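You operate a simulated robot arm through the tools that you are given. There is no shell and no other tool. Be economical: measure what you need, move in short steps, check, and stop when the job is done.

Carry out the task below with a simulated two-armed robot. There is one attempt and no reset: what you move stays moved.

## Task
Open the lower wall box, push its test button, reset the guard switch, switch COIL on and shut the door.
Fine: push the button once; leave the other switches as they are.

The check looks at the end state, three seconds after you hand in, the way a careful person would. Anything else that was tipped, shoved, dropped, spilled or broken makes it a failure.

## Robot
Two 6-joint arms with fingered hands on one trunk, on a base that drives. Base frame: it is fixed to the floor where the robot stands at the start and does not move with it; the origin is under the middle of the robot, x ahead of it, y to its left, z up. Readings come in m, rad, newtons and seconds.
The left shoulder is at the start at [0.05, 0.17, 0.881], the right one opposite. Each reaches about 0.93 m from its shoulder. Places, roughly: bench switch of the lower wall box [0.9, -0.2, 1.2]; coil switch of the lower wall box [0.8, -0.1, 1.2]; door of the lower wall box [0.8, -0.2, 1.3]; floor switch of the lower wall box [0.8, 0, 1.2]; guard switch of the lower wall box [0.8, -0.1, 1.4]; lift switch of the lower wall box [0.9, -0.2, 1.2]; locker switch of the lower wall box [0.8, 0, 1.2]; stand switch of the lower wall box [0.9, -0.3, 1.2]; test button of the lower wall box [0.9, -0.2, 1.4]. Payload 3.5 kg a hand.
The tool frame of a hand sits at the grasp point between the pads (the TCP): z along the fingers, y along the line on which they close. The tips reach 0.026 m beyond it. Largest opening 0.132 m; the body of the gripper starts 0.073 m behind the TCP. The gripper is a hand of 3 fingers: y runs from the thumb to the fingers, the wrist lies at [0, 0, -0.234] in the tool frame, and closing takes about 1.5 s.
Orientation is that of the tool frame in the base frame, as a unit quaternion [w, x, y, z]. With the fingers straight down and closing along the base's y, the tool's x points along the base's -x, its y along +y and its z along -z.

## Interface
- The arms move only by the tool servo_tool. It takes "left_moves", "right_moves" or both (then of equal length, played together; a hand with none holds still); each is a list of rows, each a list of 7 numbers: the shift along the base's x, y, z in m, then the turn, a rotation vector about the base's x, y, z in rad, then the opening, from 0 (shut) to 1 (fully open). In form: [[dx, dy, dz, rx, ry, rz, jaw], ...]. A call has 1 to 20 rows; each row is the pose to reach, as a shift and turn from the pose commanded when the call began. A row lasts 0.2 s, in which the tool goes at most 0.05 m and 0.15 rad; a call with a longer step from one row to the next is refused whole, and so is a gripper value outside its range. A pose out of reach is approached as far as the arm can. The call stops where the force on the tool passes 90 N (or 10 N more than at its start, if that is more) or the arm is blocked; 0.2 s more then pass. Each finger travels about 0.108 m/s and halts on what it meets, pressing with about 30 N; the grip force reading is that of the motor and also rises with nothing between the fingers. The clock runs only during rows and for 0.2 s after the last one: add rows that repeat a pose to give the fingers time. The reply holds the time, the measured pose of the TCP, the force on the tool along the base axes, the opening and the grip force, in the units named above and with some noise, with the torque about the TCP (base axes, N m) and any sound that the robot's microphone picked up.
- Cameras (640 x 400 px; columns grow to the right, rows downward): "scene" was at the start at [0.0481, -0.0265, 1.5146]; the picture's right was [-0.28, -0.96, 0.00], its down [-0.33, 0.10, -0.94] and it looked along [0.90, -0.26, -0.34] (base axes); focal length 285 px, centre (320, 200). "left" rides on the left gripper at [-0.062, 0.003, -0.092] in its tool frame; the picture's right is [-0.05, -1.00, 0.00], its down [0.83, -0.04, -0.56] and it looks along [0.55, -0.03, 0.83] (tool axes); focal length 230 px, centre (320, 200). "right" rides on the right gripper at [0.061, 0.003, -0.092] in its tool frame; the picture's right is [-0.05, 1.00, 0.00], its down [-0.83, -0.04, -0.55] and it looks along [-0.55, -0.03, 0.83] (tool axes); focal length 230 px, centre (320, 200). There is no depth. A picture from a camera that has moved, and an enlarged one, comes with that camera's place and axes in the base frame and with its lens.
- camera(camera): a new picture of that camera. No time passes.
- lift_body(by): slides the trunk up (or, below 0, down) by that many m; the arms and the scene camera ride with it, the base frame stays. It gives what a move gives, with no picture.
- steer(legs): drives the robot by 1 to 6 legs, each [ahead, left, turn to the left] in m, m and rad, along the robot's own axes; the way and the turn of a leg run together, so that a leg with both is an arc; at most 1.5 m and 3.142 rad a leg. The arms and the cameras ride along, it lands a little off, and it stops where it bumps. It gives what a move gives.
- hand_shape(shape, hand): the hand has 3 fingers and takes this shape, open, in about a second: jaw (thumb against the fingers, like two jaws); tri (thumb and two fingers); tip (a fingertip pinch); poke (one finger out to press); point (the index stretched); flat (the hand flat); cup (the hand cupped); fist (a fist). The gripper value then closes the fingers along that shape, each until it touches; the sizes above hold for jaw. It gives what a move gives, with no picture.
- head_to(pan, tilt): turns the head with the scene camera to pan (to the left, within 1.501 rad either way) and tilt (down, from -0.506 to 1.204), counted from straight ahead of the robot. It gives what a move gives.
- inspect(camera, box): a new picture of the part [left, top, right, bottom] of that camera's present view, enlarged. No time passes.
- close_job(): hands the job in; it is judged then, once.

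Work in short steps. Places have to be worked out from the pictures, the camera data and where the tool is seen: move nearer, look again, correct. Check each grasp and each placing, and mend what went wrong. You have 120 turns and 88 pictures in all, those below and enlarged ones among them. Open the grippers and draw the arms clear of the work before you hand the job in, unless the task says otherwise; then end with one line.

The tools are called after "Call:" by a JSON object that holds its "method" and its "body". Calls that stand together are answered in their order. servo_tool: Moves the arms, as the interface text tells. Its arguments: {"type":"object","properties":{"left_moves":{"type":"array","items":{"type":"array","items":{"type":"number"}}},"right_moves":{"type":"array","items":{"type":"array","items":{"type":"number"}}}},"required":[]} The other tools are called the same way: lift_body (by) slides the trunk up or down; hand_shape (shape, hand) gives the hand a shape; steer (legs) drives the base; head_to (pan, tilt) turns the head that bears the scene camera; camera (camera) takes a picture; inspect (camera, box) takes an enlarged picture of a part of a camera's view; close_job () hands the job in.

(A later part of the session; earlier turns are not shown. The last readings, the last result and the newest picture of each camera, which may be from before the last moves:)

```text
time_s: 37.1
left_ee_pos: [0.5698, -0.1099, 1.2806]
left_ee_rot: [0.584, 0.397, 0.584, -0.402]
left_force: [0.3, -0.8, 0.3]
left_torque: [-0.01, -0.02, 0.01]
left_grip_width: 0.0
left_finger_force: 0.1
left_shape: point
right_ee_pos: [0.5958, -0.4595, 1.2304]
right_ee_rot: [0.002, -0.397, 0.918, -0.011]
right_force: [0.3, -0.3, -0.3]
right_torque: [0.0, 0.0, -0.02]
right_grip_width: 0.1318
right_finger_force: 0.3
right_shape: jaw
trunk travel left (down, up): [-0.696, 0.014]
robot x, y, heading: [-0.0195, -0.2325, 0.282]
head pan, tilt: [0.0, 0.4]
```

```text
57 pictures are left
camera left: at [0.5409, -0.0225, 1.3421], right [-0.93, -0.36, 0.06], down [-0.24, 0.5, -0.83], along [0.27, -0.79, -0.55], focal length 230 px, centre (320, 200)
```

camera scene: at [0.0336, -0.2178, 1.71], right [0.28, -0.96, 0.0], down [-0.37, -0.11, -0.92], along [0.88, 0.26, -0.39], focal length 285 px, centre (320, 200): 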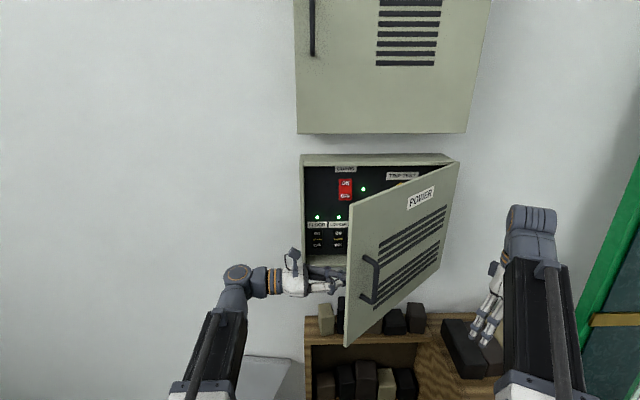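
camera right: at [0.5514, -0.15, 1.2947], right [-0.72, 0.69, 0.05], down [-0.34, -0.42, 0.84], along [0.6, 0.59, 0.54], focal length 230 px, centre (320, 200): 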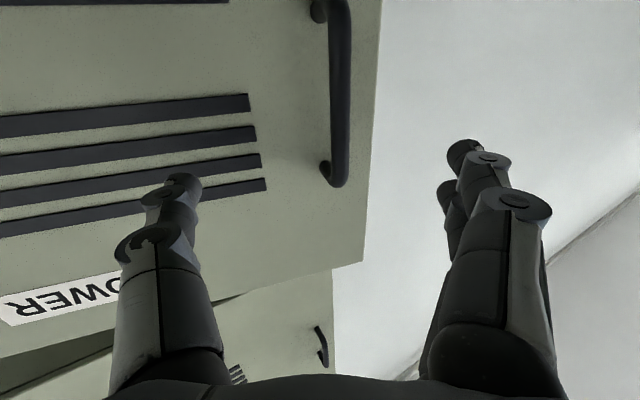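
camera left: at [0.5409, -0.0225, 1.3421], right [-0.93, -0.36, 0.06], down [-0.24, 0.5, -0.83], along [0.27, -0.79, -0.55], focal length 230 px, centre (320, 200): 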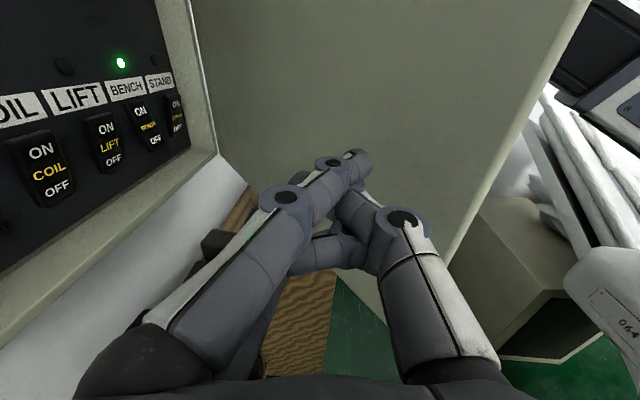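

The door is at about 0.65 rad and swings freely. The right hand is in its path, so I'll move that further right before pushing on.

Call:
{"method": "servo_tool", "body": {"right_moves": [[-0.005, -0.04, -0.01, 0, 0, -0.1, 1], [-0.015, -0.08, -0.02, 0, 0, -0.2, 1], [-0.025, -0.12, -0.03, 0, 0, -0.3, 1], [-0.03, -0.16, -0.04, 0, 0, -0.4, 1], [-0.03, -0.19, -0.05, 0, 0, -0.53, 1]]}}

Call:
{"method": "servo_tool", "body": {"left_moves": [[-0.02, -0.03, 0, 0, 0, -0.03, 0], [-0.03, -0.06, 0, 0, 0, -0.05, 0], [-0.03, -0.1, 0, 0, 0, -0.05, 0], [-0.03, -0.14, 0, 0, 0, -0.05, 0], [-0.025, -0.18, 0, 0, 0, -0.05, 0], [-0.01, -0.22, 0, 0, 0, -0.05, 0], [0.0, -0.26, 0, 0, 0, -0.05, 0]]}}

Call:
{"method": "camera", "body": {"camera": "scene"}}

```text
time_s: 38.3
left_ee_pos: [0.5699, -0.1091, 1.2803]
left_ee_rot: [0.583, 0.397, 0.583, -0.402]
left_force: [0.2, -0.1, -1.2]
left_torque: [-0.02, 0.01, 0.0]
left_grip_width: 0.0
left_finger_force: 0.1
left_shape: point
right_ee_pos: [0.5649, -0.6503, 1.1785]
right_ee_rot: [-0.009, -0.141, 0.99, 0.0]
right_force: [0.6, 0.2, 0.0]
right_torque: [-0.01, -0.01, -0.01]
right_grip_width: 0.132
right_finger_force: 0.0
right_shape: jaw
trunk travel left (down, up): [-0.696, 0.014]
robot x, y, heading: [-0.0159, -0.2317, 0.282]
head pan, tilt: [0.0, 0.4]
```

```text
time_s: 39.9
left_ee_pos: [0.5724, -0.367, 1.2804]
left_ee_rot: [0.574, 0.411, 0.574, -0.415]
left_force: [0.7, -0.3, 1.0]
left_torque: [-0.04, 0.0, 0.02]
left_grip_width: 0.0003
left_finger_force: 0.0
left_shape: point
right_ee_pos: [0.5662, -0.6496, 1.179]
right_ee_rot: [-0.01, -0.142, 0.99, -0.001]
right_force: [-0.5, 1.0, -0.6]
right_torque: [-0.02, 0.0, 0.03]
right_grip_width: 0.132
right_finger_force: 0.0
right_shape: jaw
trunk travel left (down, up): [-0.696, 0.014]
robot x, y, heading: [-0.0169, -0.234, 0.288]
head pan, tilt: [0.0, 0.4]
```

```text
56 pictures are left
camera scene: at [0.0338, -0.2178, 1.71], right [0.28, -0.96, 0.0], down [-0.37, -0.11, -0.92], along [0.88, 0.26, -0.39], focal length 285 px, centre (320, 200)
```

scene: 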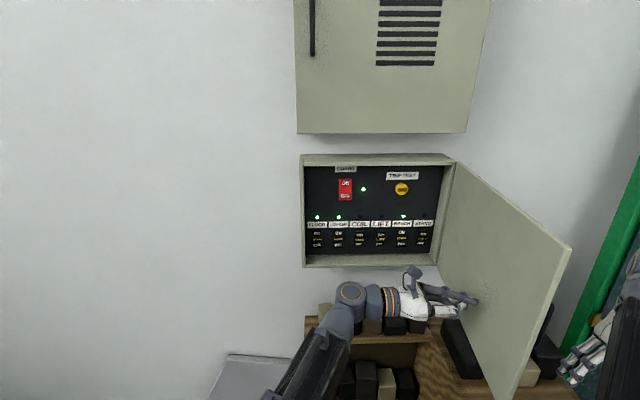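

The door is open about 80° and the panel is in full view. I'll take a close look.

Call:
{"method": "inspect", "body": {"camera": "scene", "box": [300, 155, 450, 260]}}

```text
3.81 times, centred on (375, 208) of scene
camera zoom: at [0.0338, -0.2178, 1.71], right [0.28, -0.96, 0.0], down [-0.37, -0.11, -0.92], along [0.88, 0.26, -0.39], focal length 1085 px, centre (110, 171)
```

zoom: 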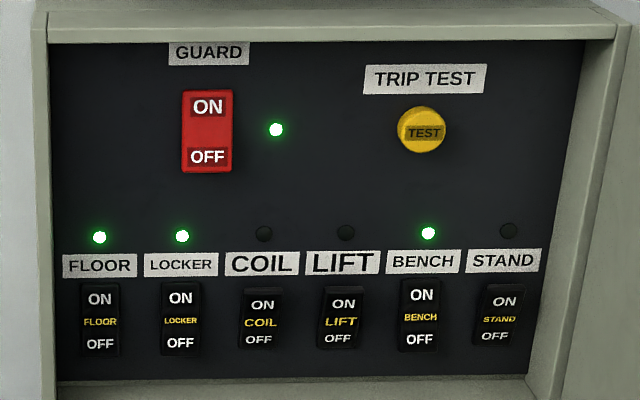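

Panel plane is about 0.805 m ahead of the scene camera by triangulation. TEST is at about (0.855, -0.229, 1.41), GUARD's ON half at (0.813, -0.068, 1.43) and COIL's ON half at (0.828, -0.118, 1.255). I'll draw the left hand off the door and turn it to face the panel.

Call:
{"method": "servo_tool", "body": {"left_moves": [[0, 0.03, 0.01, 0, 0, 0.1, 0], [0, 0.07, 0.02, 0, 0, 0.24, 0], [0.01, 0.11, 0.03, 0, 0, 0.38, 0], [0.02, 0.15, 0.04, 0, 0, 0.52, 0], [0.03, 0.18, 0.05, 0, 0, 0.66, 0], [0.04, 0.2, 0.06, 0, 0, 0.8, 0], [0.055, 0.22, 0.07, 0, 0, 0.94, 0], [0.07, 0.235, 0.08, 0, 0, 1.08, 0], [0.085, 0.245, 0.09, 0, 0, 1.22, 0], [0.1, 0.255, 0.1, 0, 0, 1.36, 0], [0.1, 0.26, 0.11, 0, 0, 1.5, 0], [0.1, 0.26, 0.12, 0, 0, 1.54, 0]]}}

Call:
{"method": "camera", "body": {"camera": "left"}}

Call:
{"method": "camera", "body": {"camera": "scene"}}

```text
time_s: 42.5
left_ee_pos: [0.6695, -0.1089, 1.4025]
left_ee_rot: [0.702, -0.104, 0.697, 0.1]
left_force: [0.2, 0.4, -0.2]
left_torque: [-0.01, 0.02, 0.0]
left_grip_width: 0.0
left_finger_force: 0.2
left_shape: point
right_ee_pos: [0.5655, -0.6496, 1.1803]
right_ee_rot: [-0.01, -0.142, 0.99, 0.0]
right_force: [0.9, 0.3, 0.3]
right_torque: [0.01, -0.01, 0.03]
right_grip_width: 0.1318
right_finger_force: 0.1
right_shape: jaw
trunk travel left (down, up): [-0.696, 0.014]
robot x, y, heading: [-0.0182, -0.2281, 0.29]
head pan, tilt: [0.0, 0.4]
```

```text
54 pictures are left
camera left: at [0.5815, -0.1321, 1.4637], right [0.29, -0.96, 0.06], down [-0.51, -0.2, -0.83], along [0.81, 0.21, -0.55], focal length 230 px, centre (320, 200)
```

left: 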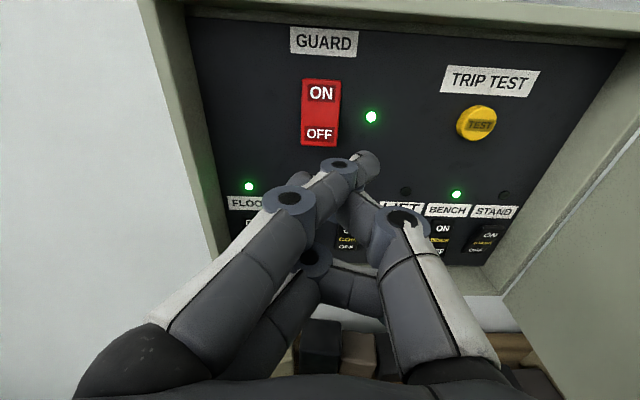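

```text
53 pictures are left
camera scene: at [0.0337, -0.2174, 1.7099], right [0.28, -0.96, 0.0], down [-0.37, -0.11, -0.92], along [0.88, 0.26, -0.39], focal length 285 px, centre (320, 200)
```

scene: 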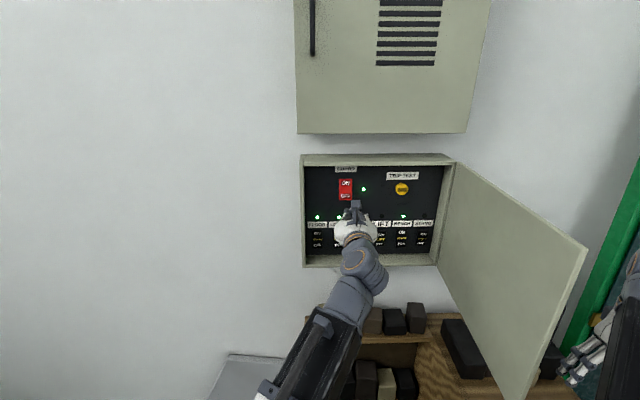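

Both cameras agree on where TEST is. I'll zoom the scene view to locate the fingertip relative to the tool frame.

Call:
{"method": "inspect", "body": {"camera": "scene", "box": [300, 160, 420, 260]}}

Call:
{"method": "inspect", "body": {"camera": "left", "box": [240, 100, 440, 230]}}

```text
4.00 times, centred on (360, 210) of scene
camera zoom: at [0.0337, -0.2174, 1.7099], right [0.28, -0.96, 0.0], down [-0.37, -0.11, -0.92], along [0.88, 0.26, -0.39], focal length 1139 px, centre (160, 160)
```

zoom: 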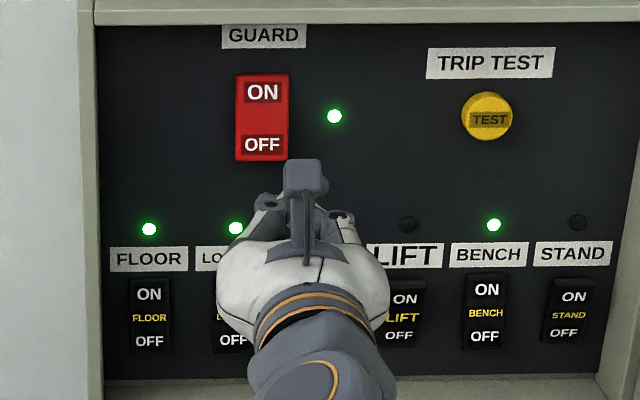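

```text
3.08 times, centred on (340, 165) of left
camera zoom: at [0.5815, -0.1321, 1.4637], right [0.29, -0.96, 0.06], down [-0.51, -0.2, -0.83], along [0.81, 0.21, -0.55], focal length 708 px, centre (258, 308)
```

zoom: 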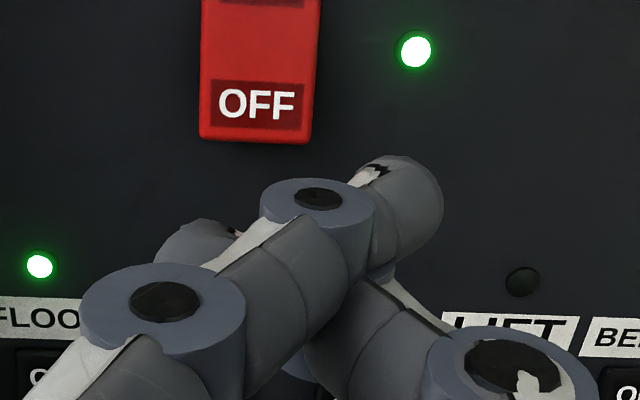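

The index is slightly bent because I've been sending opening 0. I'll try opening 1 to see whether it straightens.

Call:
{"method": "servo_tool", "body": {"left_moves": [[0, 0, 0, 0, 0, 0, 0.5], [0, 0, 0, 0, 0, 0, 1], [0, 0, 0, 0, 0, 0, 1], [0, 0, 0, 0, 0, 0, 1], [0, 0, 0, 0, 0, 0, 1]]}}

Call:
{"method": "camera", "body": {"camera": "left"}}

Call:
{"method": "inspect", "body": {"camera": "scene", "box": [300, 160, 420, 260]}}

```text
time_s: 43.7
left_ee_pos: [0.6719, -0.1082, 1.402]
left_ee_rot: [0.701, -0.104, 0.698, 0.101]
left_force: [0.7, -1.0, 0.4]
left_torque: [0.0, 0.0, 0.0]
left_grip_width: 0.0
left_finger_force: 0.1
left_shape: point
right_ee_pos: [0.5658, -0.6495, 1.18]
right_ee_rot: [-0.011, -0.142, 0.99, -0.001]
right_force: [0.4, -0.3, 0.1]
right_torque: [-0.02, 0.02, -0.01]
right_grip_width: 0.1322
right_finger_force: 0.2
right_shape: jaw
trunk travel left (down, up): [-0.696, 0.014]
robot x, y, heading: [-0.0156, -0.2309, 0.289]
head pan, tilt: [0.0, 0.4]
```

```text
50 pictures are left
camera left: at [0.5816, -0.1319, 1.4633], right [0.29, -0.96, 0.06], down [-0.51, -0.2, -0.83], along [0.81, 0.21, -0.55], focal length 230 px, centre (320, 200)
```

left: 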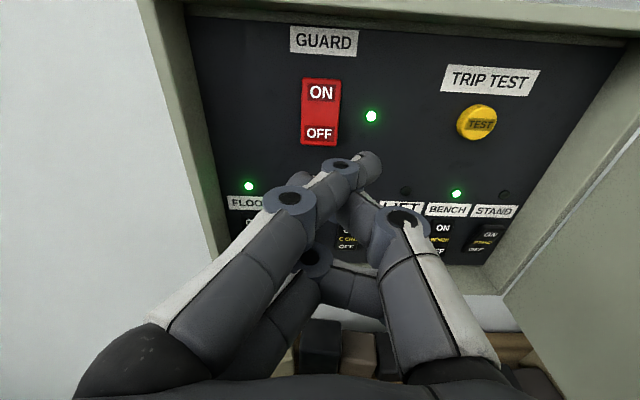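

```text
4.00 times, centred on (360, 210) of scene
camera zoom: at [0.0337, -0.2173, 1.71], right [0.28, -0.96, 0.0], down [-0.37, -0.11, -0.92], along [0.88, 0.26, -0.39], focal length 1139 px, centre (160, 160)
```

zoom: 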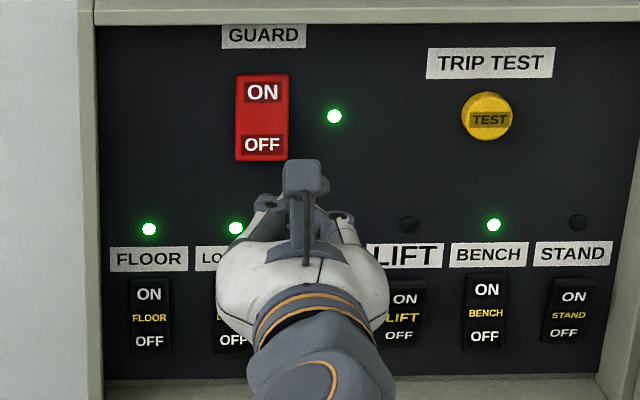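

The finger shape doesn't change; the index tip sits about 3 cm ahead of, 2.4 cm right of and 1 cm above the TCP. I'll move to a pose 5 cm short of TEST and check alignment.

Call:
{"method": "servo_tool", "body": {"left_moves": [[0.0, -0.04, 0, 0, 0, 0, 0], [0.02, -0.08, 0, 0, 0, 0, 0], [0.04, -0.115, 0, 0, 0, 0, 0], [0.07, -0.125, 0, 0, 0, 0, 0], [0.097, -0.121, 0, 0, 0, 0, 0]]}}

Call:
{"method": "camera", "body": {"camera": "left"}}

Call:
{"method": "inspect", "body": {"camera": "scene", "box": [320, 150, 460, 260]}}

```text
time_s: 44.9
left_ee_pos: [0.767, -0.229, 1.4021]
left_ee_rot: [0.701, -0.103, 0.698, 0.1]
left_force: [0.6, 0.3, -0.8]
left_torque: [0.0, 0.02, -0.01]
left_grip_width: 0.0001
left_finger_force: 0.0
left_shape: point
right_ee_pos: [0.5672, -0.6495, 1.1792]
right_ee_rot: [-0.01, -0.142, 0.99, 0.0]
right_force: [0.5, -0.3, 0.0]
right_torque: [-0.03, 0.01, 0.04]
right_grip_width: 0.1318
right_finger_force: 0.1
right_shape: jaw
trunk travel left (down, up): [-0.696, 0.014]
robot x, y, heading: [-0.015, -0.2287, 0.291]
head pan, tilt: [0.0, 0.4]
```

```text
48 pictures are left
camera left: at [0.6789, -0.252, 1.4633], right [0.28, -0.96, 0.06], down [-0.52, -0.2, -0.83], along [0.81, 0.21, -0.55], focal length 230 px, centre (320, 200)
```

left: 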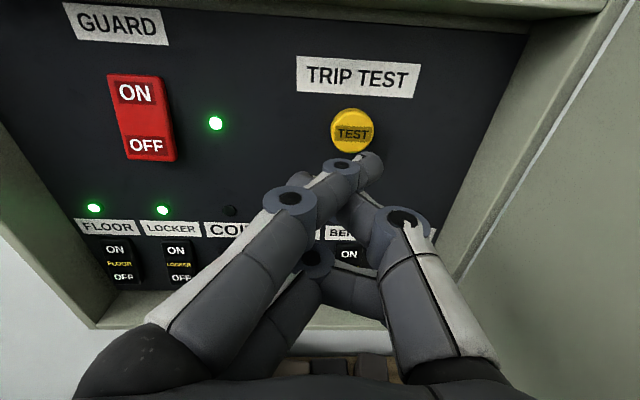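

```text
3.64 times, centred on (390, 205) of scene
camera zoom: at [0.0341, -0.2173, 1.7099], right [0.28, -0.96, 0.0], down [-0.37, -0.11, -0.92], along [0.88, 0.26, -0.39], focal length 1035 px, centre (66, 182)
```

zoom: 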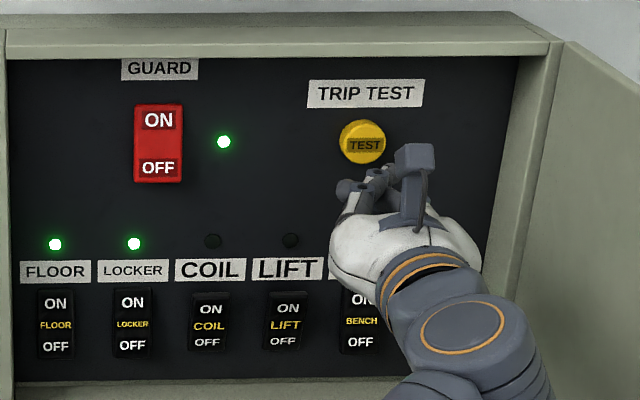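

Alignment is within 5 mm. I'll correct 4 mm left and press in slowly.

Call:
{"method": "servo_tool", "body": {"left_moves": [[0.018, 0.009, 0.002, 0, 0, 0, 0], [0.037, 0.0145, 0.002, 0, 0, 0, 0], [0.046, 0.017, 0.002, 0, 0, 0, 0], [0.051, 0.0185, 0.002, 0, 0, 0, 0]]}}

Call:
{"method": "camera", "body": {"camera": "left"}}

```text
time_s: 45.9
left_ee_pos: [0.8181, -0.2105, 1.4033]
left_ee_rot: [0.701, -0.103, 0.698, 0.1]
left_force: [-1.0, -0.3, 0.9]
left_torque: [0.0, -0.02, 0.0]
left_grip_width: 0.0
left_finger_force: 0.1
left_shape: point
right_ee_pos: [0.5633, -0.6501, 1.1794]
right_ee_rot: [-0.01, -0.142, 0.99, 0.0]
right_force: [0.3, 0.4, 0.1]
right_torque: [-0.02, 0.01, -0.02]
right_grip_width: 0.1321
right_finger_force: 0.0
right_shape: jaw
trunk travel left (down, up): [-0.696, 0.014]
robot x, y, heading: [-0.0173, -0.2306, 0.287]
head pan, tilt: [0.0, 0.4]
```

```text
46 pictures are left
camera left: at [0.7301, -0.2341, 1.465], right [0.28, -0.96, 0.06], down [-0.51, -0.2, -0.83], along [0.81, 0.21, -0.55], focal length 230 px, centre (320, 200)
```

left: 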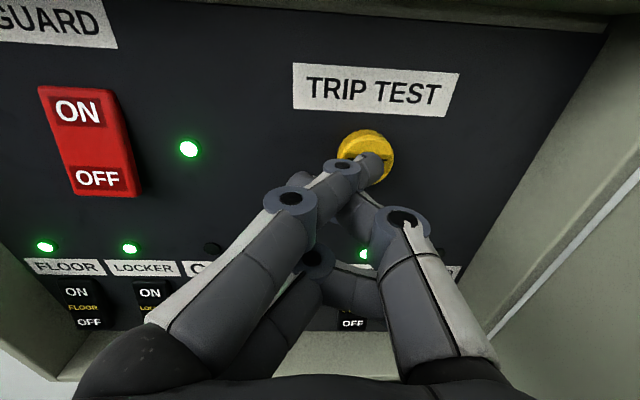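

I'm aligned and not touching yet. I'll advance in small steps until contact.

Call:
{"method": "servo_tool", "body": {"left_moves": [[0.004, 0.0011, 0.001, 0, 0, 0, 0], [0.008, 0.0023, 0.002, 0, 0, 0, 0], [0.012, 0.0034, 0.002, 0, 0, 0, 0]]}}

Call:
{"method": "inspect", "body": {"camera": "left", "box": [120, 100, 440, 300]}}

```text
time_s: 46.7
left_ee_pos: [0.8314, -0.2068, 1.4049]
left_ee_rot: [0.701, -0.104, 0.698, 0.101]
left_force: [0.1, 0.3, 0.2]
left_torque: [0.03, 0.03, -0.02]
left_grip_width: 0.0002
left_finger_force: 0.0
left_shape: point
right_ee_pos: [0.5649, -0.6502, 1.1794]
right_ee_rot: [-0.01, -0.142, 0.99, -0.001]
right_force: [-0.3, 1.0, 0.0]
right_torque: [0.0, 0.01, 0.0]
right_grip_width: 0.1319
right_finger_force: 0.0
right_shape: jaw
trunk travel left (down, up): [-0.696, 0.014]
robot x, y, heading: [-0.0121, -0.2311, 0.293]
head pan, tilt: [0.0, 0.4]
```

```text
2.00 times, centred on (280, 200) of left
camera zoom: at [0.742, -0.2304, 1.4671], right [0.29, -0.96, 0.06], down [-0.51, -0.2, -0.83], along [0.81, 0.21, -0.55], focal length 460 px, centre (400, 200)
```

zoom: 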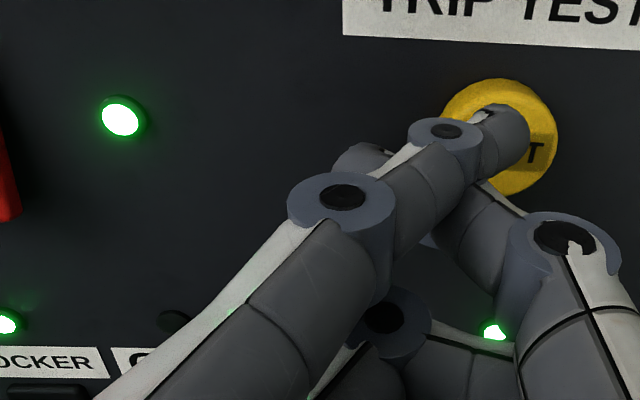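

Still no contact, but it is centred. I'll keep advancing in 4 mm steps.

Call:
{"method": "servo_tool", "body": {"left_moves": [[0.004, 0.0011, 0, 0, 0, 0, 0], [0.008, 0.0023, 0, 0, 0, 0, 0], [0.012, 0.0034, 0, 0, 0, 0, 0]]}}

Call:
{"method": "inspect", "body": {"camera": "left", "box": [120, 100, 440, 300]}}

```text
time_s: 47.5
left_ee_pos: [0.8411, -0.2032, 1.4056]
left_ee_rot: [0.702, -0.105, 0.697, 0.1]
left_force: [-1.0, -0.6, -0.2]
left_torque: [0.02, 0.0, -0.04]
left_grip_width: 0.0
left_finger_force: 0.2
left_shape: point
right_ee_pos: [0.5658, -0.65, 1.1798]
right_ee_rot: [-0.011, -0.141, 0.99, 0.0]
right_force: [1.1, -0.9, 0.5]
right_torque: [0.03, -0.01, -0.01]
right_grip_width: 0.132
right_finger_force: 0.1
right_shape: jaw
trunk travel left (down, up): [-0.696, 0.014]
robot x, y, heading: [-0.019, -0.2328, 0.287]
head pan, tilt: [0.0, 0.4]
```

```text
2.00 times, centred on (280, 200) of left
camera zoom: at [0.7518, -0.2265, 1.4667], right [0.28, -0.96, 0.06], down [-0.51, -0.2, -0.83], along [0.81, 0.21, -0.55], focal length 460 px, centre (400, 200)
```

zoom: 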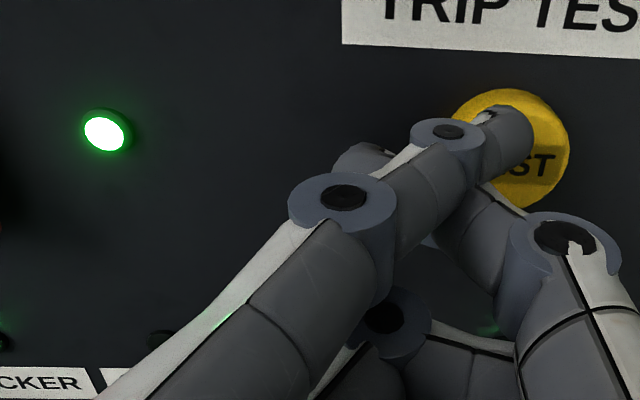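

The LOCKER lamp looks dark now, so the trip may have fired. I'll check the whole view.

Call:
{"method": "camera", "body": {"camera": "left"}}

Call:
{"method": "inspect", "body": {"camera": "scene", "box": [300, 150, 440, 260]}}

```text
43 pictures are left
camera left: at [0.7518, -0.2265, 1.4667], right [0.28, -0.96, 0.06], down [-0.51, -0.2, -0.83], along [0.81, 0.21, -0.55], focal length 230 px, centre (320, 200)
```

left: 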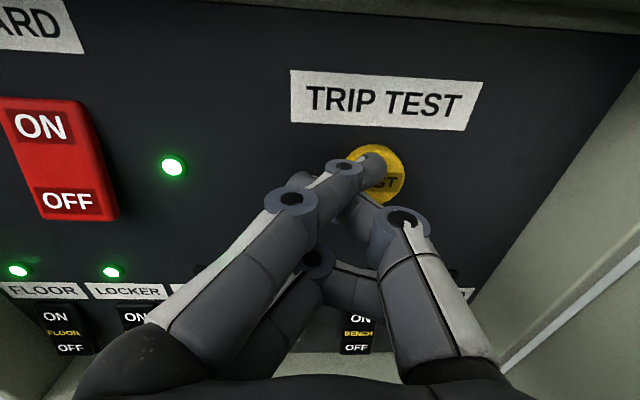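

```text
3.64 times, centred on (370, 205) of scene
camera zoom: at [0.0335, -0.2175, 1.71], right [0.28, -0.96, 0.0], down [-0.37, -0.11, -0.92], along [0.88, 0.26, -0.39], focal length 1035 px, centre (138, 182)
```

zoom: 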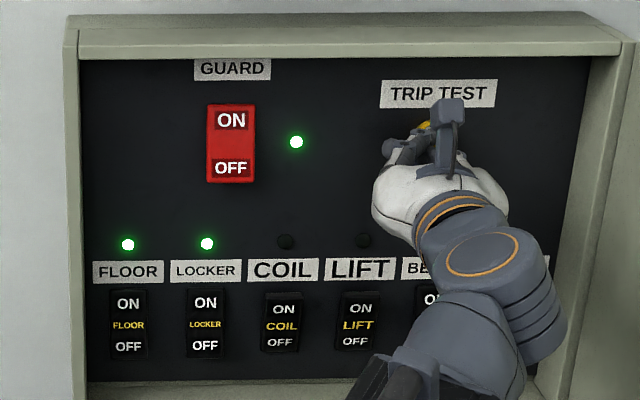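

All the lamps are still on, so it isn't pressed yet. The tip has drifted slightly up and left of the button's centre; I'll correct that and advance.

Call:
{"method": "servo_tool", "body": {"left_moves": [[0.005, -0.002, -0.004, 0, 0, 0, 0], [0.009, -0.001, -0.005, 0, 0, 0, 0], [0.013, 0.0, -0.005, 0, 0, 0, 0]]}}

Call:
{"method": "camera", "body": {"camera": "left"}}

```text
time_s: 48.3
left_ee_pos: [0.8433, -0.2025, 1.3977]
left_ee_rot: [0.702, -0.104, 0.697, 0.1]
left_force: [-2.1, -1.1, 0.6]
left_torque: [-0.03, -0.05, -0.04]
left_grip_width: 0.0
left_finger_force: 0.0
left_shape: point
left hand out of reach, approached as far as the arm can: row 1, 2, 3
right_ee_pos: [0.5646, -0.651, 1.1799]
right_ee_rot: [-0.009, -0.142, 0.99, -0.001]
right_force: [-0.5, 0.3, 0.2]
right_torque: [-0.03, 0.0, -0.02]
right_grip_width: 0.1321
right_finger_force: 0.1
right_shape: jaw
trunk travel left (down, up): [-0.696, 0.014]
robot x, y, heading: [-0.0139, -0.2311, 0.292]
head pan, tilt: [0.0, 0.4]
heard: click
```

```text
41 pictures are left
camera left: at [0.7541, -0.2258, 1.4589], right [0.28, -0.96, 0.06], down [-0.51, -0.2, -0.83], along [0.81, 0.21, -0.55], focal length 230 px, centre (320, 200)
```

left: 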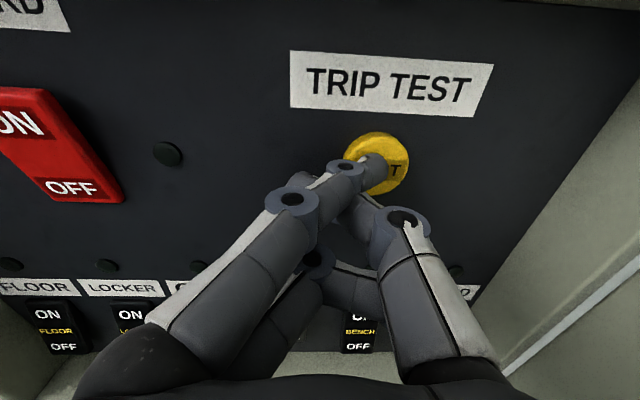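

I heard a click and the lamps are dark: TEST tripped the guard. I'll back off and look at the switches.

Call:
{"method": "servo_tool", "body": {"left_moves": [[-0.02, -0.006, 0, 0, 0, 0, 0], [-0.06, -0.017, 0, 0, 0, 0, 0], [-0.1, -0.02, 0, 0, 0, 0, 0], [-0.13, 0.01, 0, 0, 0, 0, 0], [-0.15, 0.05, 0, 0, 0, 0, 0]]}}

Call:
{"method": "inspect", "body": {"camera": "scene", "box": [300, 150, 450, 260]}}

```text
time_s: 49.5
left_ee_pos: [0.6911, -0.1504, 1.3995]
left_ee_rot: [0.702, -0.104, 0.697, 0.099]
left_force: [0.7, 0.0, 0.0]
left_torque: [0.0, 0.01, 0.01]
left_grip_width: 0.0
left_finger_force: 0.0
left_shape: point
right_ee_pos: [0.5655, -0.6506, 1.1809]
right_ee_rot: [-0.011, -0.142, 0.99, -0.001]
right_force: [-0.1, -0.1, 0.0]
right_torque: [0.0, 0.01, 0.02]
right_grip_width: 0.1319
right_finger_force: 0.2
right_shape: jaw
trunk travel left (down, up): [-0.696, 0.014]
robot x, y, heading: [-0.0156, -0.232, 0.288]
head pan, tilt: [0.0, 0.4]
```

```text
3.64 times, centred on (375, 205) of scene
camera zoom: at [0.0334, -0.2168, 1.71], right [0.28, -0.96, 0.0], down [-0.37, -0.11, -0.92], along [0.88, 0.26, -0.39], focal length 1035 px, centre (120, 182)
```

zoom: 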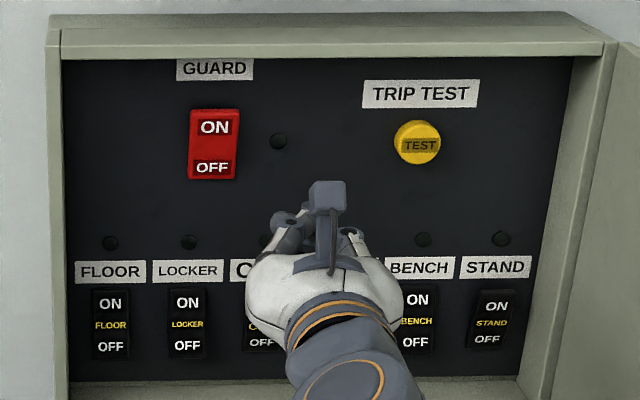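

GUARD has flipped to OFF. I'll move to 5 cm in front of its ON half.

Call:
{"method": "servo_tool", "body": {"left_moves": [[0, 0.03, 0.01, 0, 0, 0, 0], [0.01, 0.06, 0.02, 0, 0, 0, 0], [0.0355, 0.082, 0.0205, 0, 0, 0, 0]]}}

Call:
{"method": "camera", "body": {"camera": "left"}}

```text
time_s: 50.3
left_ee_pos: [0.7292, -0.0694, 1.4198]
left_ee_rot: [0.701, -0.103, 0.698, 0.101]
left_force: [0.4, 0.0, -0.2]
left_torque: [-0.01, 0.01, 0.0]
left_grip_width: 0.0
left_finger_force: 0.0
left_shape: point
right_ee_pos: [0.5658, -0.6495, 1.1798]
right_ee_rot: [-0.01, -0.142, 0.99, 0.0]
right_force: [-0.6, 0.6, 0.1]
right_torque: [0.0, 0.04, 0.01]
right_grip_width: 0.1319
right_finger_force: 0.1
right_shape: jaw
trunk travel left (down, up): [-0.696, 0.014]
robot x, y, heading: [-0.0146, -0.2331, 0.288]
head pan, tilt: [0.0, 0.4]
```

```text
39 pictures are left
camera left: at [0.6398, -0.0931, 1.4809], right [0.28, -0.96, 0.06], down [-0.52, -0.2, -0.83], along [0.81, 0.21, -0.55], focal length 230 px, centre (320, 200)
```

left: 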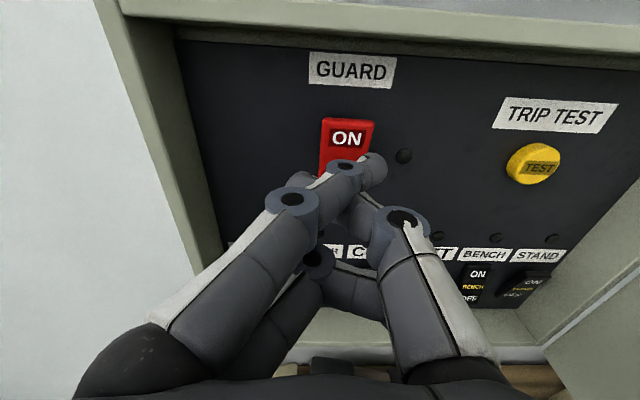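

ON is about 7 mm left of the finger's line. I'll correct and advance in stages.

Call:
{"method": "servo_tool", "body": {"left_moves": [[0.018, 0.0117, 0.0, 0, 0, 0, 0], [0.0365, 0.0177, 0.0, 0, 0, 0, 0], [0.046, 0.0205, 0.0, 0, 0, 0, 0], [0.0508, 0.0219, 0.0, 0, 0, 0, 0]]}}

Call:
{"method": "camera", "body": {"camera": "left"}}

```text
time_s: 51.3
left_ee_pos: [0.7786, -0.0476, 1.4184]
left_ee_rot: [0.702, -0.104, 0.698, 0.1]
left_force: [0.4, 0.2, -0.3]
left_torque: [0.01, -0.01, -0.01]
left_grip_width: 0.0
left_finger_force: 0.2
left_shape: point
right_ee_pos: [0.566, -0.6492, 1.18]
right_ee_rot: [-0.011, -0.141, 0.99, -0.001]
right_force: [1.0, -0.7, -0.2]
right_torque: [-0.02, 0.02, -0.01]
right_grip_width: 0.1316
right_finger_force: 0.0
right_shape: jaw
trunk travel left (down, up): [-0.696, 0.014]
robot x, y, heading: [-0.0168, -0.231, 0.285]
head pan, tilt: [0.0, 0.4]
```

```text
38 pictures are left
camera left: at [0.6898, -0.0706, 1.48], right [0.28, -0.96, 0.06], down [-0.51, -0.2, -0.83], along [0.81, 0.21, -0.55], focal length 230 px, centre (320, 200)
```

left: 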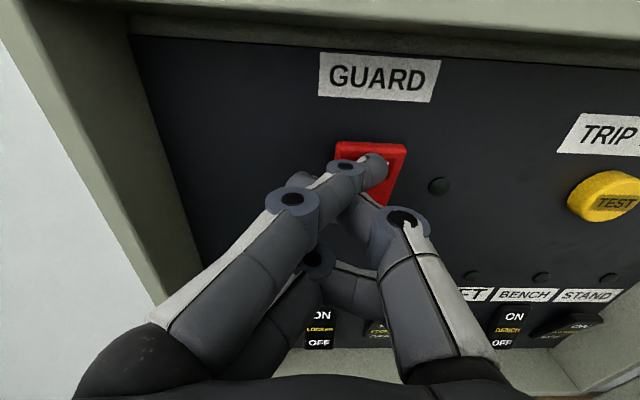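

The tip is on the upper half. I'll press in.

Call:
{"method": "servo_tool", "body": {"left_moves": [[0.0045, 0.0013, 0, 0, 0, 0, 0], [0.009, 0.0027, 0, 0, 0, 0, 0], [0.0135, 0.004, 0, 0, 0, 0, 0], [0.018, 0.0053, 0, 0, 0, 0, 0]]}}

Call:
{"method": "camera", "body": {"camera": "left"}}

```text
time_s: 52.3
left_ee_pos: [0.7953, -0.0431, 1.4191]
left_ee_rot: [0.702, -0.104, 0.698, 0.101]
left_force: [-6.8, -0.2, 0.5]
left_torque: [-0.01, -0.1, -0.17]
left_grip_width: 0.0002
left_finger_force: 0.0
left_shape: point
right_ee_pos: [0.5655, -0.6502, 1.1795]
right_ee_rot: [-0.01, -0.142, 0.99, -0.001]
right_force: [0.1, 0.8, 0.2]
right_torque: [-0.02, -0.02, 0.0]
right_grip_width: 0.1322
right_finger_force: 0.0
right_shape: jaw
trunk travel left (down, up): [-0.696, 0.014]
robot x, y, heading: [-0.0141, -0.2307, 0.284]
head pan, tilt: [0.0, 0.4]
```

```text
37 pictures are left
camera left: at [0.7067, -0.0662, 1.4804], right [0.29, -0.96, 0.06], down [-0.51, -0.2, -0.83], along [0.81, 0.21, -0.55], focal length 230 px, centre (320, 200)
```

left: 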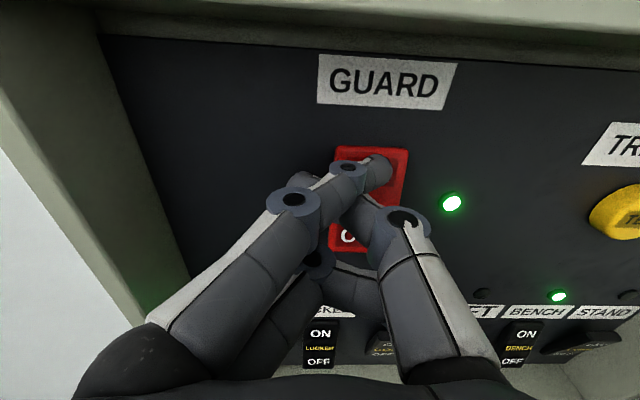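

GUARD is back ON, with its lamp lit and BENCH's too. I'll retract, lower to 5 cm in front of COIL's ON half and look.

Call:
{"method": "servo_tool", "body": {"left_moves": [[-0.03, -0.009, 0, 0, 0, 0, 0], [-0.07, -0.02, 0, 0, 0, 0, 0], [-0.08, -0.035, -0.045, 0, 0, 0, 0], [-0.08, -0.05, -0.09, 0, 0, 0, 0], [-0.075, -0.064, -0.135, 0, 0, 0, 0], [-0.05, -0.064, -0.17, 0, 0, 0, 0], [-0.037, -0.064, -0.172, 0, 0, 0, 0]]}}

Call:
{"method": "camera", "body": {"camera": "left"}}

Call:
{"method": "inspect", "body": {"camera": "scene", "box": [300, 150, 450, 260]}}

```text
time_s: 53.9
left_ee_pos: [0.7599, -0.1062, 1.2471]
left_ee_rot: [0.7, -0.104, 0.699, 0.1]
left_force: [-0.1, -0.8, -0.4]
left_torque: [0.0, 0.01, -0.02]
left_grip_width: 0.0002
left_finger_force: 0.1
left_shape: point
right_ee_pos: [0.5651, -0.6501, 1.1804]
right_ee_rot: [-0.01, -0.142, 0.99, -0.001]
right_force: [-0.1, -0.6, -0.6]
right_torque: [0.03, 0.04, -0.01]
right_grip_width: 0.132
right_finger_force: 0.1
right_shape: jaw
trunk travel left (down, up): [-0.696, 0.014]
robot x, y, heading: [-0.0166, -0.2324, 0.293]
head pan, tilt: [0.0, 0.4]
```

```text
36 pictures are left
camera left: at [0.6711, -0.1288, 1.3094], right [0.29, -0.96, 0.06], down [-0.52, -0.2, -0.83], along [0.81, 0.21, -0.55], focal length 230 px, centre (320, 200)
```

left: 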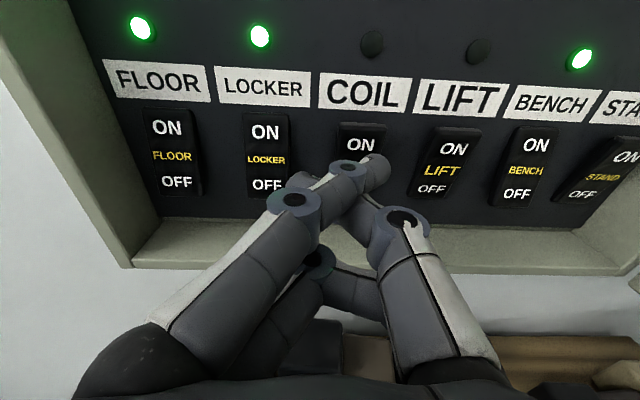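

```text
3.64 times, centred on (375, 205) of scene
camera zoom: at [0.0337, -0.2174, 1.71], right [0.28, -0.96, 0.0], down [-0.37, -0.11, -0.92], along [0.88, 0.26, -0.39], focal length 1035 px, centre (120, 182)
```

zoom: 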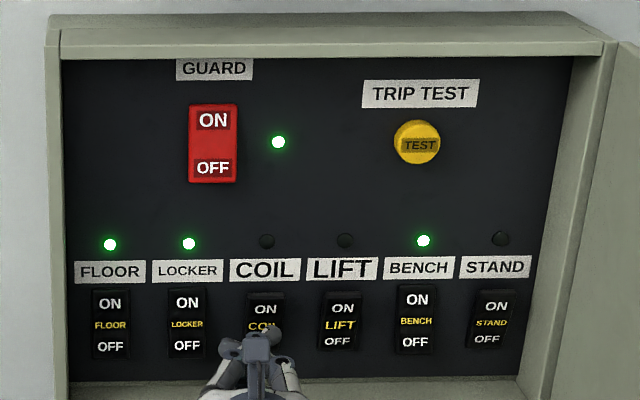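

The finger is lined up with COIL's ON half, with about 5 cm to go. I'll advance part way and verify.

Call:
{"method": "servo_tool", "body": {"left_moves": [[0.013, 0.001, -0.001, 0, 0, 0, 0], [0.025, 0.0045, -0.002, 0, 0, 0, 0], [0.034, 0.0072, -0.002, 0, 0, 0, 0]]}}

Call:
{"method": "camera", "body": {"camera": "left"}}

```text
time_s: 54.7
left_ee_pos: [0.7946, -0.0981, 1.2455]
left_ee_rot: [0.699, -0.103, 0.701, 0.101]
left_force: [0.6, 0.2, -0.1]
left_torque: [-0.02, 0.0, 0.06]
left_grip_width: 0.0002
left_finger_force: 0.0
left_shape: point
right_ee_pos: [0.566, -0.6507, 1.1798]
right_ee_rot: [-0.01, -0.142, 0.99, 0.0]
right_force: [0.5, 0.0, -0.1]
right_torque: [-0.04, 0.02, 0.02]
right_grip_width: 0.132
right_finger_force: 0.1
right_shape: jaw
trunk travel left (down, up): [-0.696, 0.014]
robot x, y, heading: [-0.0172, -0.2322, 0.283]
head pan, tilt: [0.0, 0.4]
```

```text
34 pictures are left
camera left: at [0.7058, -0.1226, 1.3072], right [0.28, -0.96, 0.06], down [-0.52, -0.2, -0.83], along [0.8, 0.21, -0.56], focal length 230 px, centre (320, 200)
```

left: 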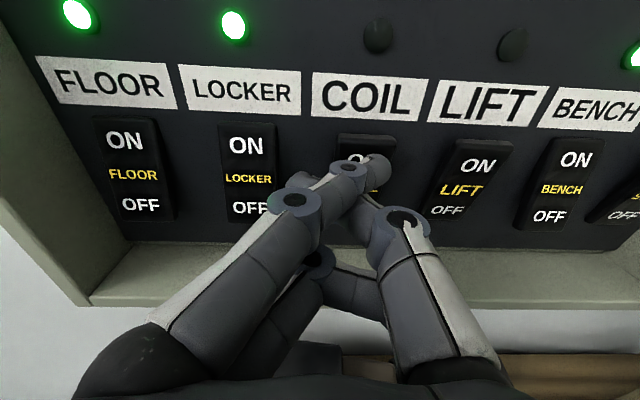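

Alignment is good; I'll press COIL's ON half.

Call:
{"method": "servo_tool", "body": {"left_moves": [[0.0045, 0.0013, 0.001, 0, 0, 0, 0], [0.009, 0.0027, 0.001, 0, 0, 0, 0], [0.0125, 0.0037, 0.001, 0, 0, 0, 0]]}}

Call:
{"method": "camera", "body": {"camera": "left"}}

```text
time_s: 55.5
left_ee_pos: [0.8068, -0.0963, 1.2469]
left_ee_rot: [0.699, -0.103, 0.7, 0.101]
left_force: [-0.1, 0.7, -0.3]
left_torque: [-0.01, -0.01, -0.01]
left_grip_width: 0.0
left_finger_force: 0.1
left_shape: point
right_ee_pos: [0.5664, -0.6492, 1.18]
right_ee_rot: [-0.011, -0.141, 0.99, -0.001]
right_force: [-0.3, -0.3, 0.2]
right_torque: [0.03, 0.01, 0.0]
right_grip_width: 0.1321
right_finger_force: 0.1
right_shape: jaw
trunk travel left (down, up): [-0.696, 0.014]
robot x, y, heading: [-0.0163, -0.2349, 0.291]
head pan, tilt: [0.0, 0.4]
```

```text
33 pictures are left
camera left: at [0.718, -0.1185, 1.3083], right [0.28, -0.96, 0.06], down [-0.52, -0.2, -0.83], along [0.8, 0.21, -0.56], focal length 230 px, centre (320, 200)
```

left: 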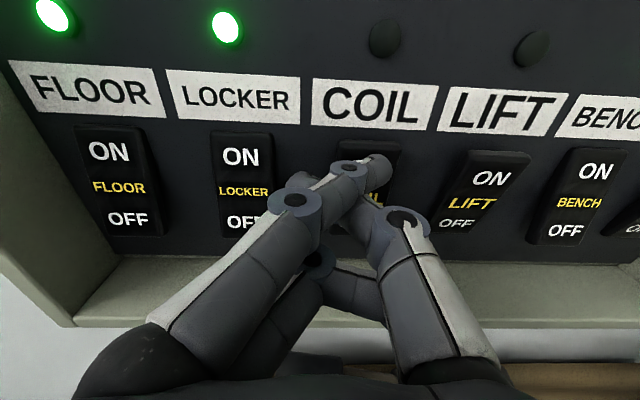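

No contact yet, so I'll go on.

Call:
{"method": "servo_tool", "body": {"left_moves": [[0.004, 0.0012, -0.001, 0, 0, 0, 0], [0.008, 0.0024, -0.002, 0, 0, 0, 0], [0.011, 0.0033, -0.002, 0, 0, 0, 0]]}}

Call:
{"method": "camera", "body": {"camera": "left"}}

```text
time_s: 56.3
left_ee_pos: [0.8142, -0.0912, 1.2459]
left_ee_rot: [0.699, -0.104, 0.7, 0.101]
left_force: [-20.3, 0.7, 1.4]
left_torque: [-0.06, -0.16, -0.48]
left_grip_width: 0.0
left_finger_force: 0.1
left_shape: point
right_ee_pos: [0.5629, -0.6495, 1.1809]
right_ee_rot: [-0.009, -0.142, 0.99, -0.002]
right_force: [0.2, 0.0, -1.1]
right_torque: [0.0, -0.01, 0.0]
right_grip_width: 0.1317
right_finger_force: 0.0
right_shape: jaw
trunk travel left (down, up): [-0.696, 0.014]
robot x, y, heading: [-0.0167, -0.2363, 0.286]
head pan, tilt: [0.0, 0.4]
```

```text
32 pictures are left
camera left: at [0.7258, -0.1148, 1.3082], right [0.28, -0.96, 0.06], down [-0.52, -0.2, -0.83], along [0.8, 0.21, -0.56], focal length 230 px, centre (320, 200)
```

left: 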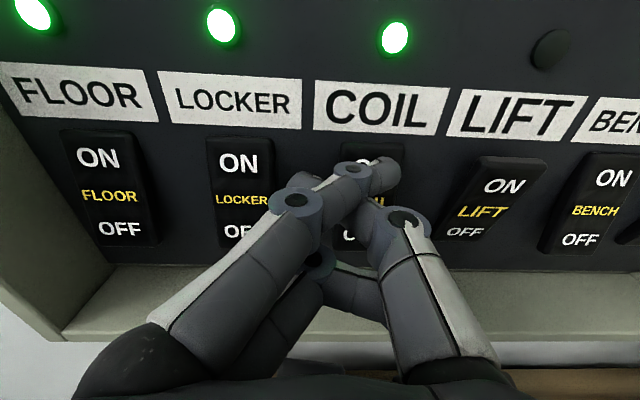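

COIL's lamp is lit. I'll withdraw the left hand from the box and clear of the door's sweep.

Call:
{"method": "servo_tool", "body": {"left_moves": [[-0.03, -0.009, 0.0, 0, 0, 0, 0], [-0.075, -0.022, 0.01, 0, 0, 0, 0], [-0.115, -0.03, 0.02, 0, 0, 0, 0], [-0.13, 0.01, 0.03, 0, 0, 0, 0], [-0.145, 0.055, 0.03, 0, 0, 0, 0], [-0.16, 0.1, 0.03, 0, 0, 0, 0], [-0.16, 0.148, 0.03, 0, 0, 0, 0], [-0.16, 0.196, 0.03, 0, 0, 0, 0], [-0.16, 0.244, 0.03, 0, 0, 0, 0], [-0.16, 0.29, 0.03, 0, 0, 0, 0]]}}

Call:
{"method": "inspect", "body": {"camera": "scene", "box": [300, 150, 450, 260]}}

Call:
{"method": "camera", "body": {"camera": "scene"}}

```text
time_s: 58.5
left_ee_pos: [0.6617, 0.2009, 1.2747]
left_ee_rot: [0.702, -0.104, 0.698, 0.1]
left_force: [-1.1, 0.3, 0.0]
left_torque: [0.0, 0.0, -0.01]
left_grip_width: 0.0
left_finger_force: 0.1
left_shape: point
right_ee_pos: [0.5654, -0.6479, 1.1799]
right_ee_rot: [-0.011, -0.142, 0.99, 0.0]
right_force: [-0.1, -0.5, -0.2]
right_torque: [-0.02, -0.04, -0.01]
right_grip_width: 0.1318
right_finger_force: 0.0
right_shape: jaw
trunk travel left (down, up): [-0.696, 0.014]
robot x, y, heading: [-0.0201, -0.2294, 0.289]
head pan, tilt: [0.0, 0.4]
```

```text
3.64 times, centred on (375, 205) of scene
camera zoom: at [0.0337, -0.2169, 1.71], right [0.28, -0.96, 0.0], down [-0.37, -0.11, -0.92], along [0.88, 0.26, -0.39], focal length 1035 px, centre (120, 182)
```

zoom: 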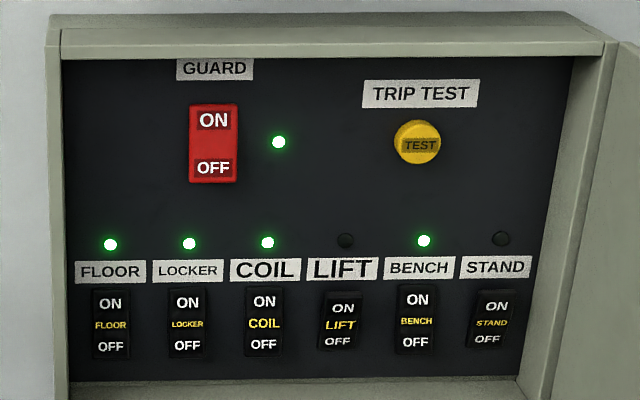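

```text
30 pictures are left
camera scene: at [0.0337, -0.2169, 1.71], right [0.28, -0.96, 0.0], down [-0.37, -0.11, -0.92], along [0.88, 0.26, -0.39], focal length 285 px, centre (320, 200)
```

scene: 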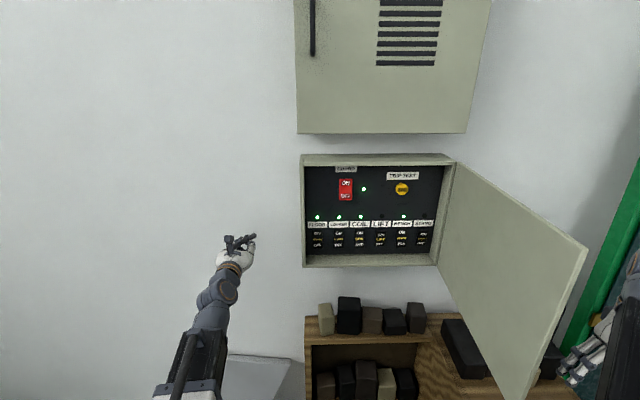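

All switches are as wanted: GUARD on, COIL on, the others unchanged. To shut the door from its outer side, I'll first turn the right hand closed and pointing forward-left.

Call:
{"method": "servo_tool", "body": {"right_moves": [[0, -0.01, 0, 0, 0, 0.14, 0.5], [0, -0.015, 0, 0, 0, 0.28, 0], [0, -0.02, 0, 0, 0, 0.42, 0], [0, -0.02, 0, 0, 0, 0.56, 0], [0, -0.02, 0, 0, 0, 0.7, 0]]}}

Call:
{"method": "servo_tool", "body": {"right_moves": [[0.002, 0, 0.01, 0.119, -0.079, 0, 0], [0.004, 0, 0.02, 0.238, -0.159, 0, 0], [0.006, 0, 0.03, 0.356, -0.238, 0, 0], [0.008, 0, 0.04, 0.475, -0.317, 0, 0], [0.01, 0, 0.05, 0.594, -0.396, 0, 0], [0.012, 0, 0.06, 0.713, -0.476, 0, 0], [0.014, 0, 0.07, 0.832, -0.555, 0, 0], [0.016, 0, 0.08, 0.951, -0.634, 0, 0], [0.018, 0, 0.09, 1.069, -0.713, 0, 0], [0.02, 0, 0.1, 1.188, -0.793, 0, 0], [0.02, 0, 0.1, 1.307, -0.872, 0, 0]]}}

Call:
{"method": "head_to", "body": {"pan": -0.4, "tilt": 0.5}}

Call:
{"method": "camera", "body": {"camera": "scene"}}

```text
time_s: 59.7
left_ee_pos: [0.6613, 0.2001, 1.2754]
left_ee_rot: [0.701, -0.105, 0.698, 0.101]
left_force: [0.5, 0.2, -0.1]
left_torque: [0.01, 0.01, 0.01]
left_grip_width: 0.0002
left_finger_force: 0.1
left_shape: point
right_ee_pos: [0.5672, -0.6675, 1.1801]
right_ee_rot: [-0.01, -0.439, 0.899, -0.005]
right_force: [-0.3, 1.2, 0.6]
right_torque: [-0.04, 0.01, -0.01]
right_grip_width: 0.0
right_finger_force: 30.1
right_shape: jaw
right hand out of reach, approached as far as the arm can: row 5
trunk travel left (down, up): [-0.696, 0.014]
robot x, y, heading: [-0.0156, -0.2275, 0.286]
head pan, tilt: [0.0, 0.4]
```

```text
time_s: 62.1
left_ee_pos: [0.6598, 0.1993, 1.275]
left_ee_rot: [0.701, -0.103, 0.698, 0.1]
left_force: [0.0, -0.5, -0.4]
left_torque: [0.01, -0.01, -0.01]
left_grip_width: 0.0
left_finger_force: 0.1
left_shape: point
right_ee_pos: [0.5847, -0.6716, 1.2797]
right_ee_rot: [0.604, -0.313, 0.641, 0.355]
right_force: [0.0, -0.5, 0.1]
right_torque: [-0.03, 0.04, 0.01]
right_grip_width: 0.0
right_finger_force: 29.9
right_shape: jaw
trunk travel left (down, up): [-0.696, 0.014]
robot x, y, heading: [-0.0143, -0.2306, 0.288]
head pan, tilt: [0.0, 0.4]
```

```text
time_s: 63.0
left_ee_pos: [0.66, 0.2005, 1.2757]
left_ee_rot: [0.702, -0.103, 0.698, 0.099]
left_force: [0.6, -0.1, 0.5]
left_torque: [0.0, -0.01, -0.02]
left_grip_width: 0.0
left_finger_force: 0.0
left_shape: point
right_ee_pos: [0.5845, -0.671, 1.2804]
right_ee_rot: [0.604, -0.314, 0.641, 0.353]
right_force: [-0.5, 0.3, -0.6]
right_torque: [-0.01, 0.02, -0.02]
right_grip_width: 0.0002
right_finger_force: 30.1
right_shape: jaw
trunk travel left (down, up): [-0.696, 0.014]
robot x, y, heading: [-0.0175, -0.2298, 0.29]
head pan, tilt: [-0.4, 0.499]
```

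```text
29 pictures are left
camera scene: at [0.0353, -0.2537, 1.7008], right [-0.11, -0.99, 0.0], down [-0.48, 0.05, -0.88], along [0.87, -0.1, -0.48], focal length 285 px, centre (320, 200)
```

scene: 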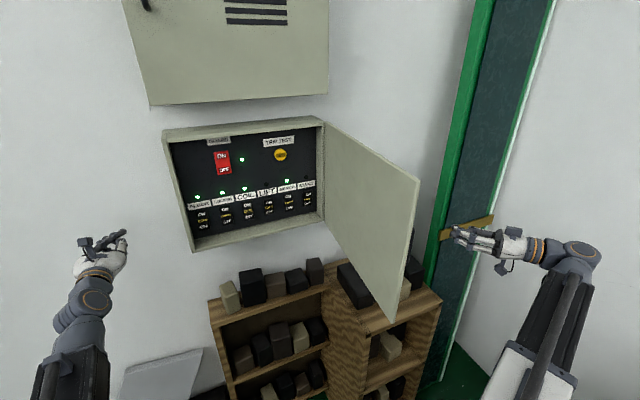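

The right hand is clear on the door's outer side. I'll push the door with the fingertips along its arc to about half shut.

Call:
{"method": "servo_tool", "body": {"right_moves": [[0.012, 0.045, 0, 0, 0, 0.1, 0], [0.024, 0.09, 0, 0, 0, 0.2, 0], [0.035, 0.135, 0, 0, 0, 0.3, 0], [0.042, 0.18, 0, 0, 0, 0.32, 0], [0.0455, 0.22, 0, 0, 0, 0.32, 0], [0.0435, 0.258, 0, 0, 0, 0.32, 0], [0.0415, 0.294, 0, 0, 0, 0.32, 0], [0.048, 0.33, 0, 0, 0, 0.3, 0], [0.0585, 0.366, 0, 0, 0, 0.27, 0]]}}

Call:
{"method": "camera", "body": {"camera": "scene"}}

```text
time_s: 65.0
left_ee_pos: [0.6601, 0.1991, 1.2741]
left_ee_rot: [0.701, -0.104, 0.698, 0.1]
left_force: [-0.4, 0.1, -0.4]
left_torque: [0.04, 0.0, -0.01]
left_grip_width: 0.0001
left_finger_force: 0.1
left_shape: point
right_ee_pos: [0.6457, -0.305, 1.2813]
right_ee_rot: [0.551, -0.397, 0.594, 0.431]
right_force: [-0.6, -0.2, 0.6]
right_torque: [0.0, -0.04, -0.02]
right_grip_width: 0.0
right_finger_force: 29.7
right_shape: jaw
trunk travel left (down, up): [-0.696, 0.014]
robot x, y, heading: [-0.0212, -0.2289, 0.294]
head pan, tilt: [-0.4, 0.499]
```

```text
28 pictures are left
camera scene: at [0.0354, -0.2532, 1.7008], right [-0.11, -0.99, 0.0], down [-0.48, 0.05, -0.88], along [0.87, -0.1, -0.48], focal length 285 px, centre (320, 200)
```

scene: 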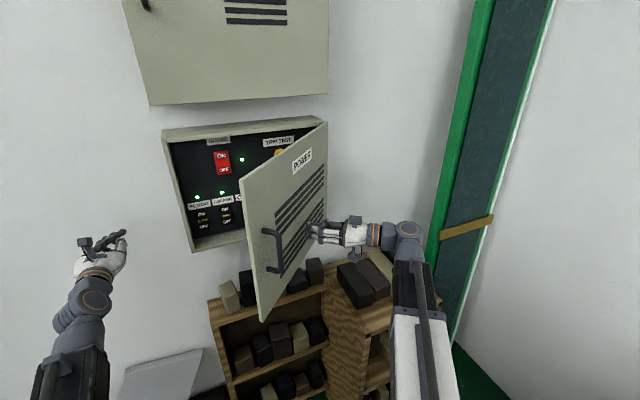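

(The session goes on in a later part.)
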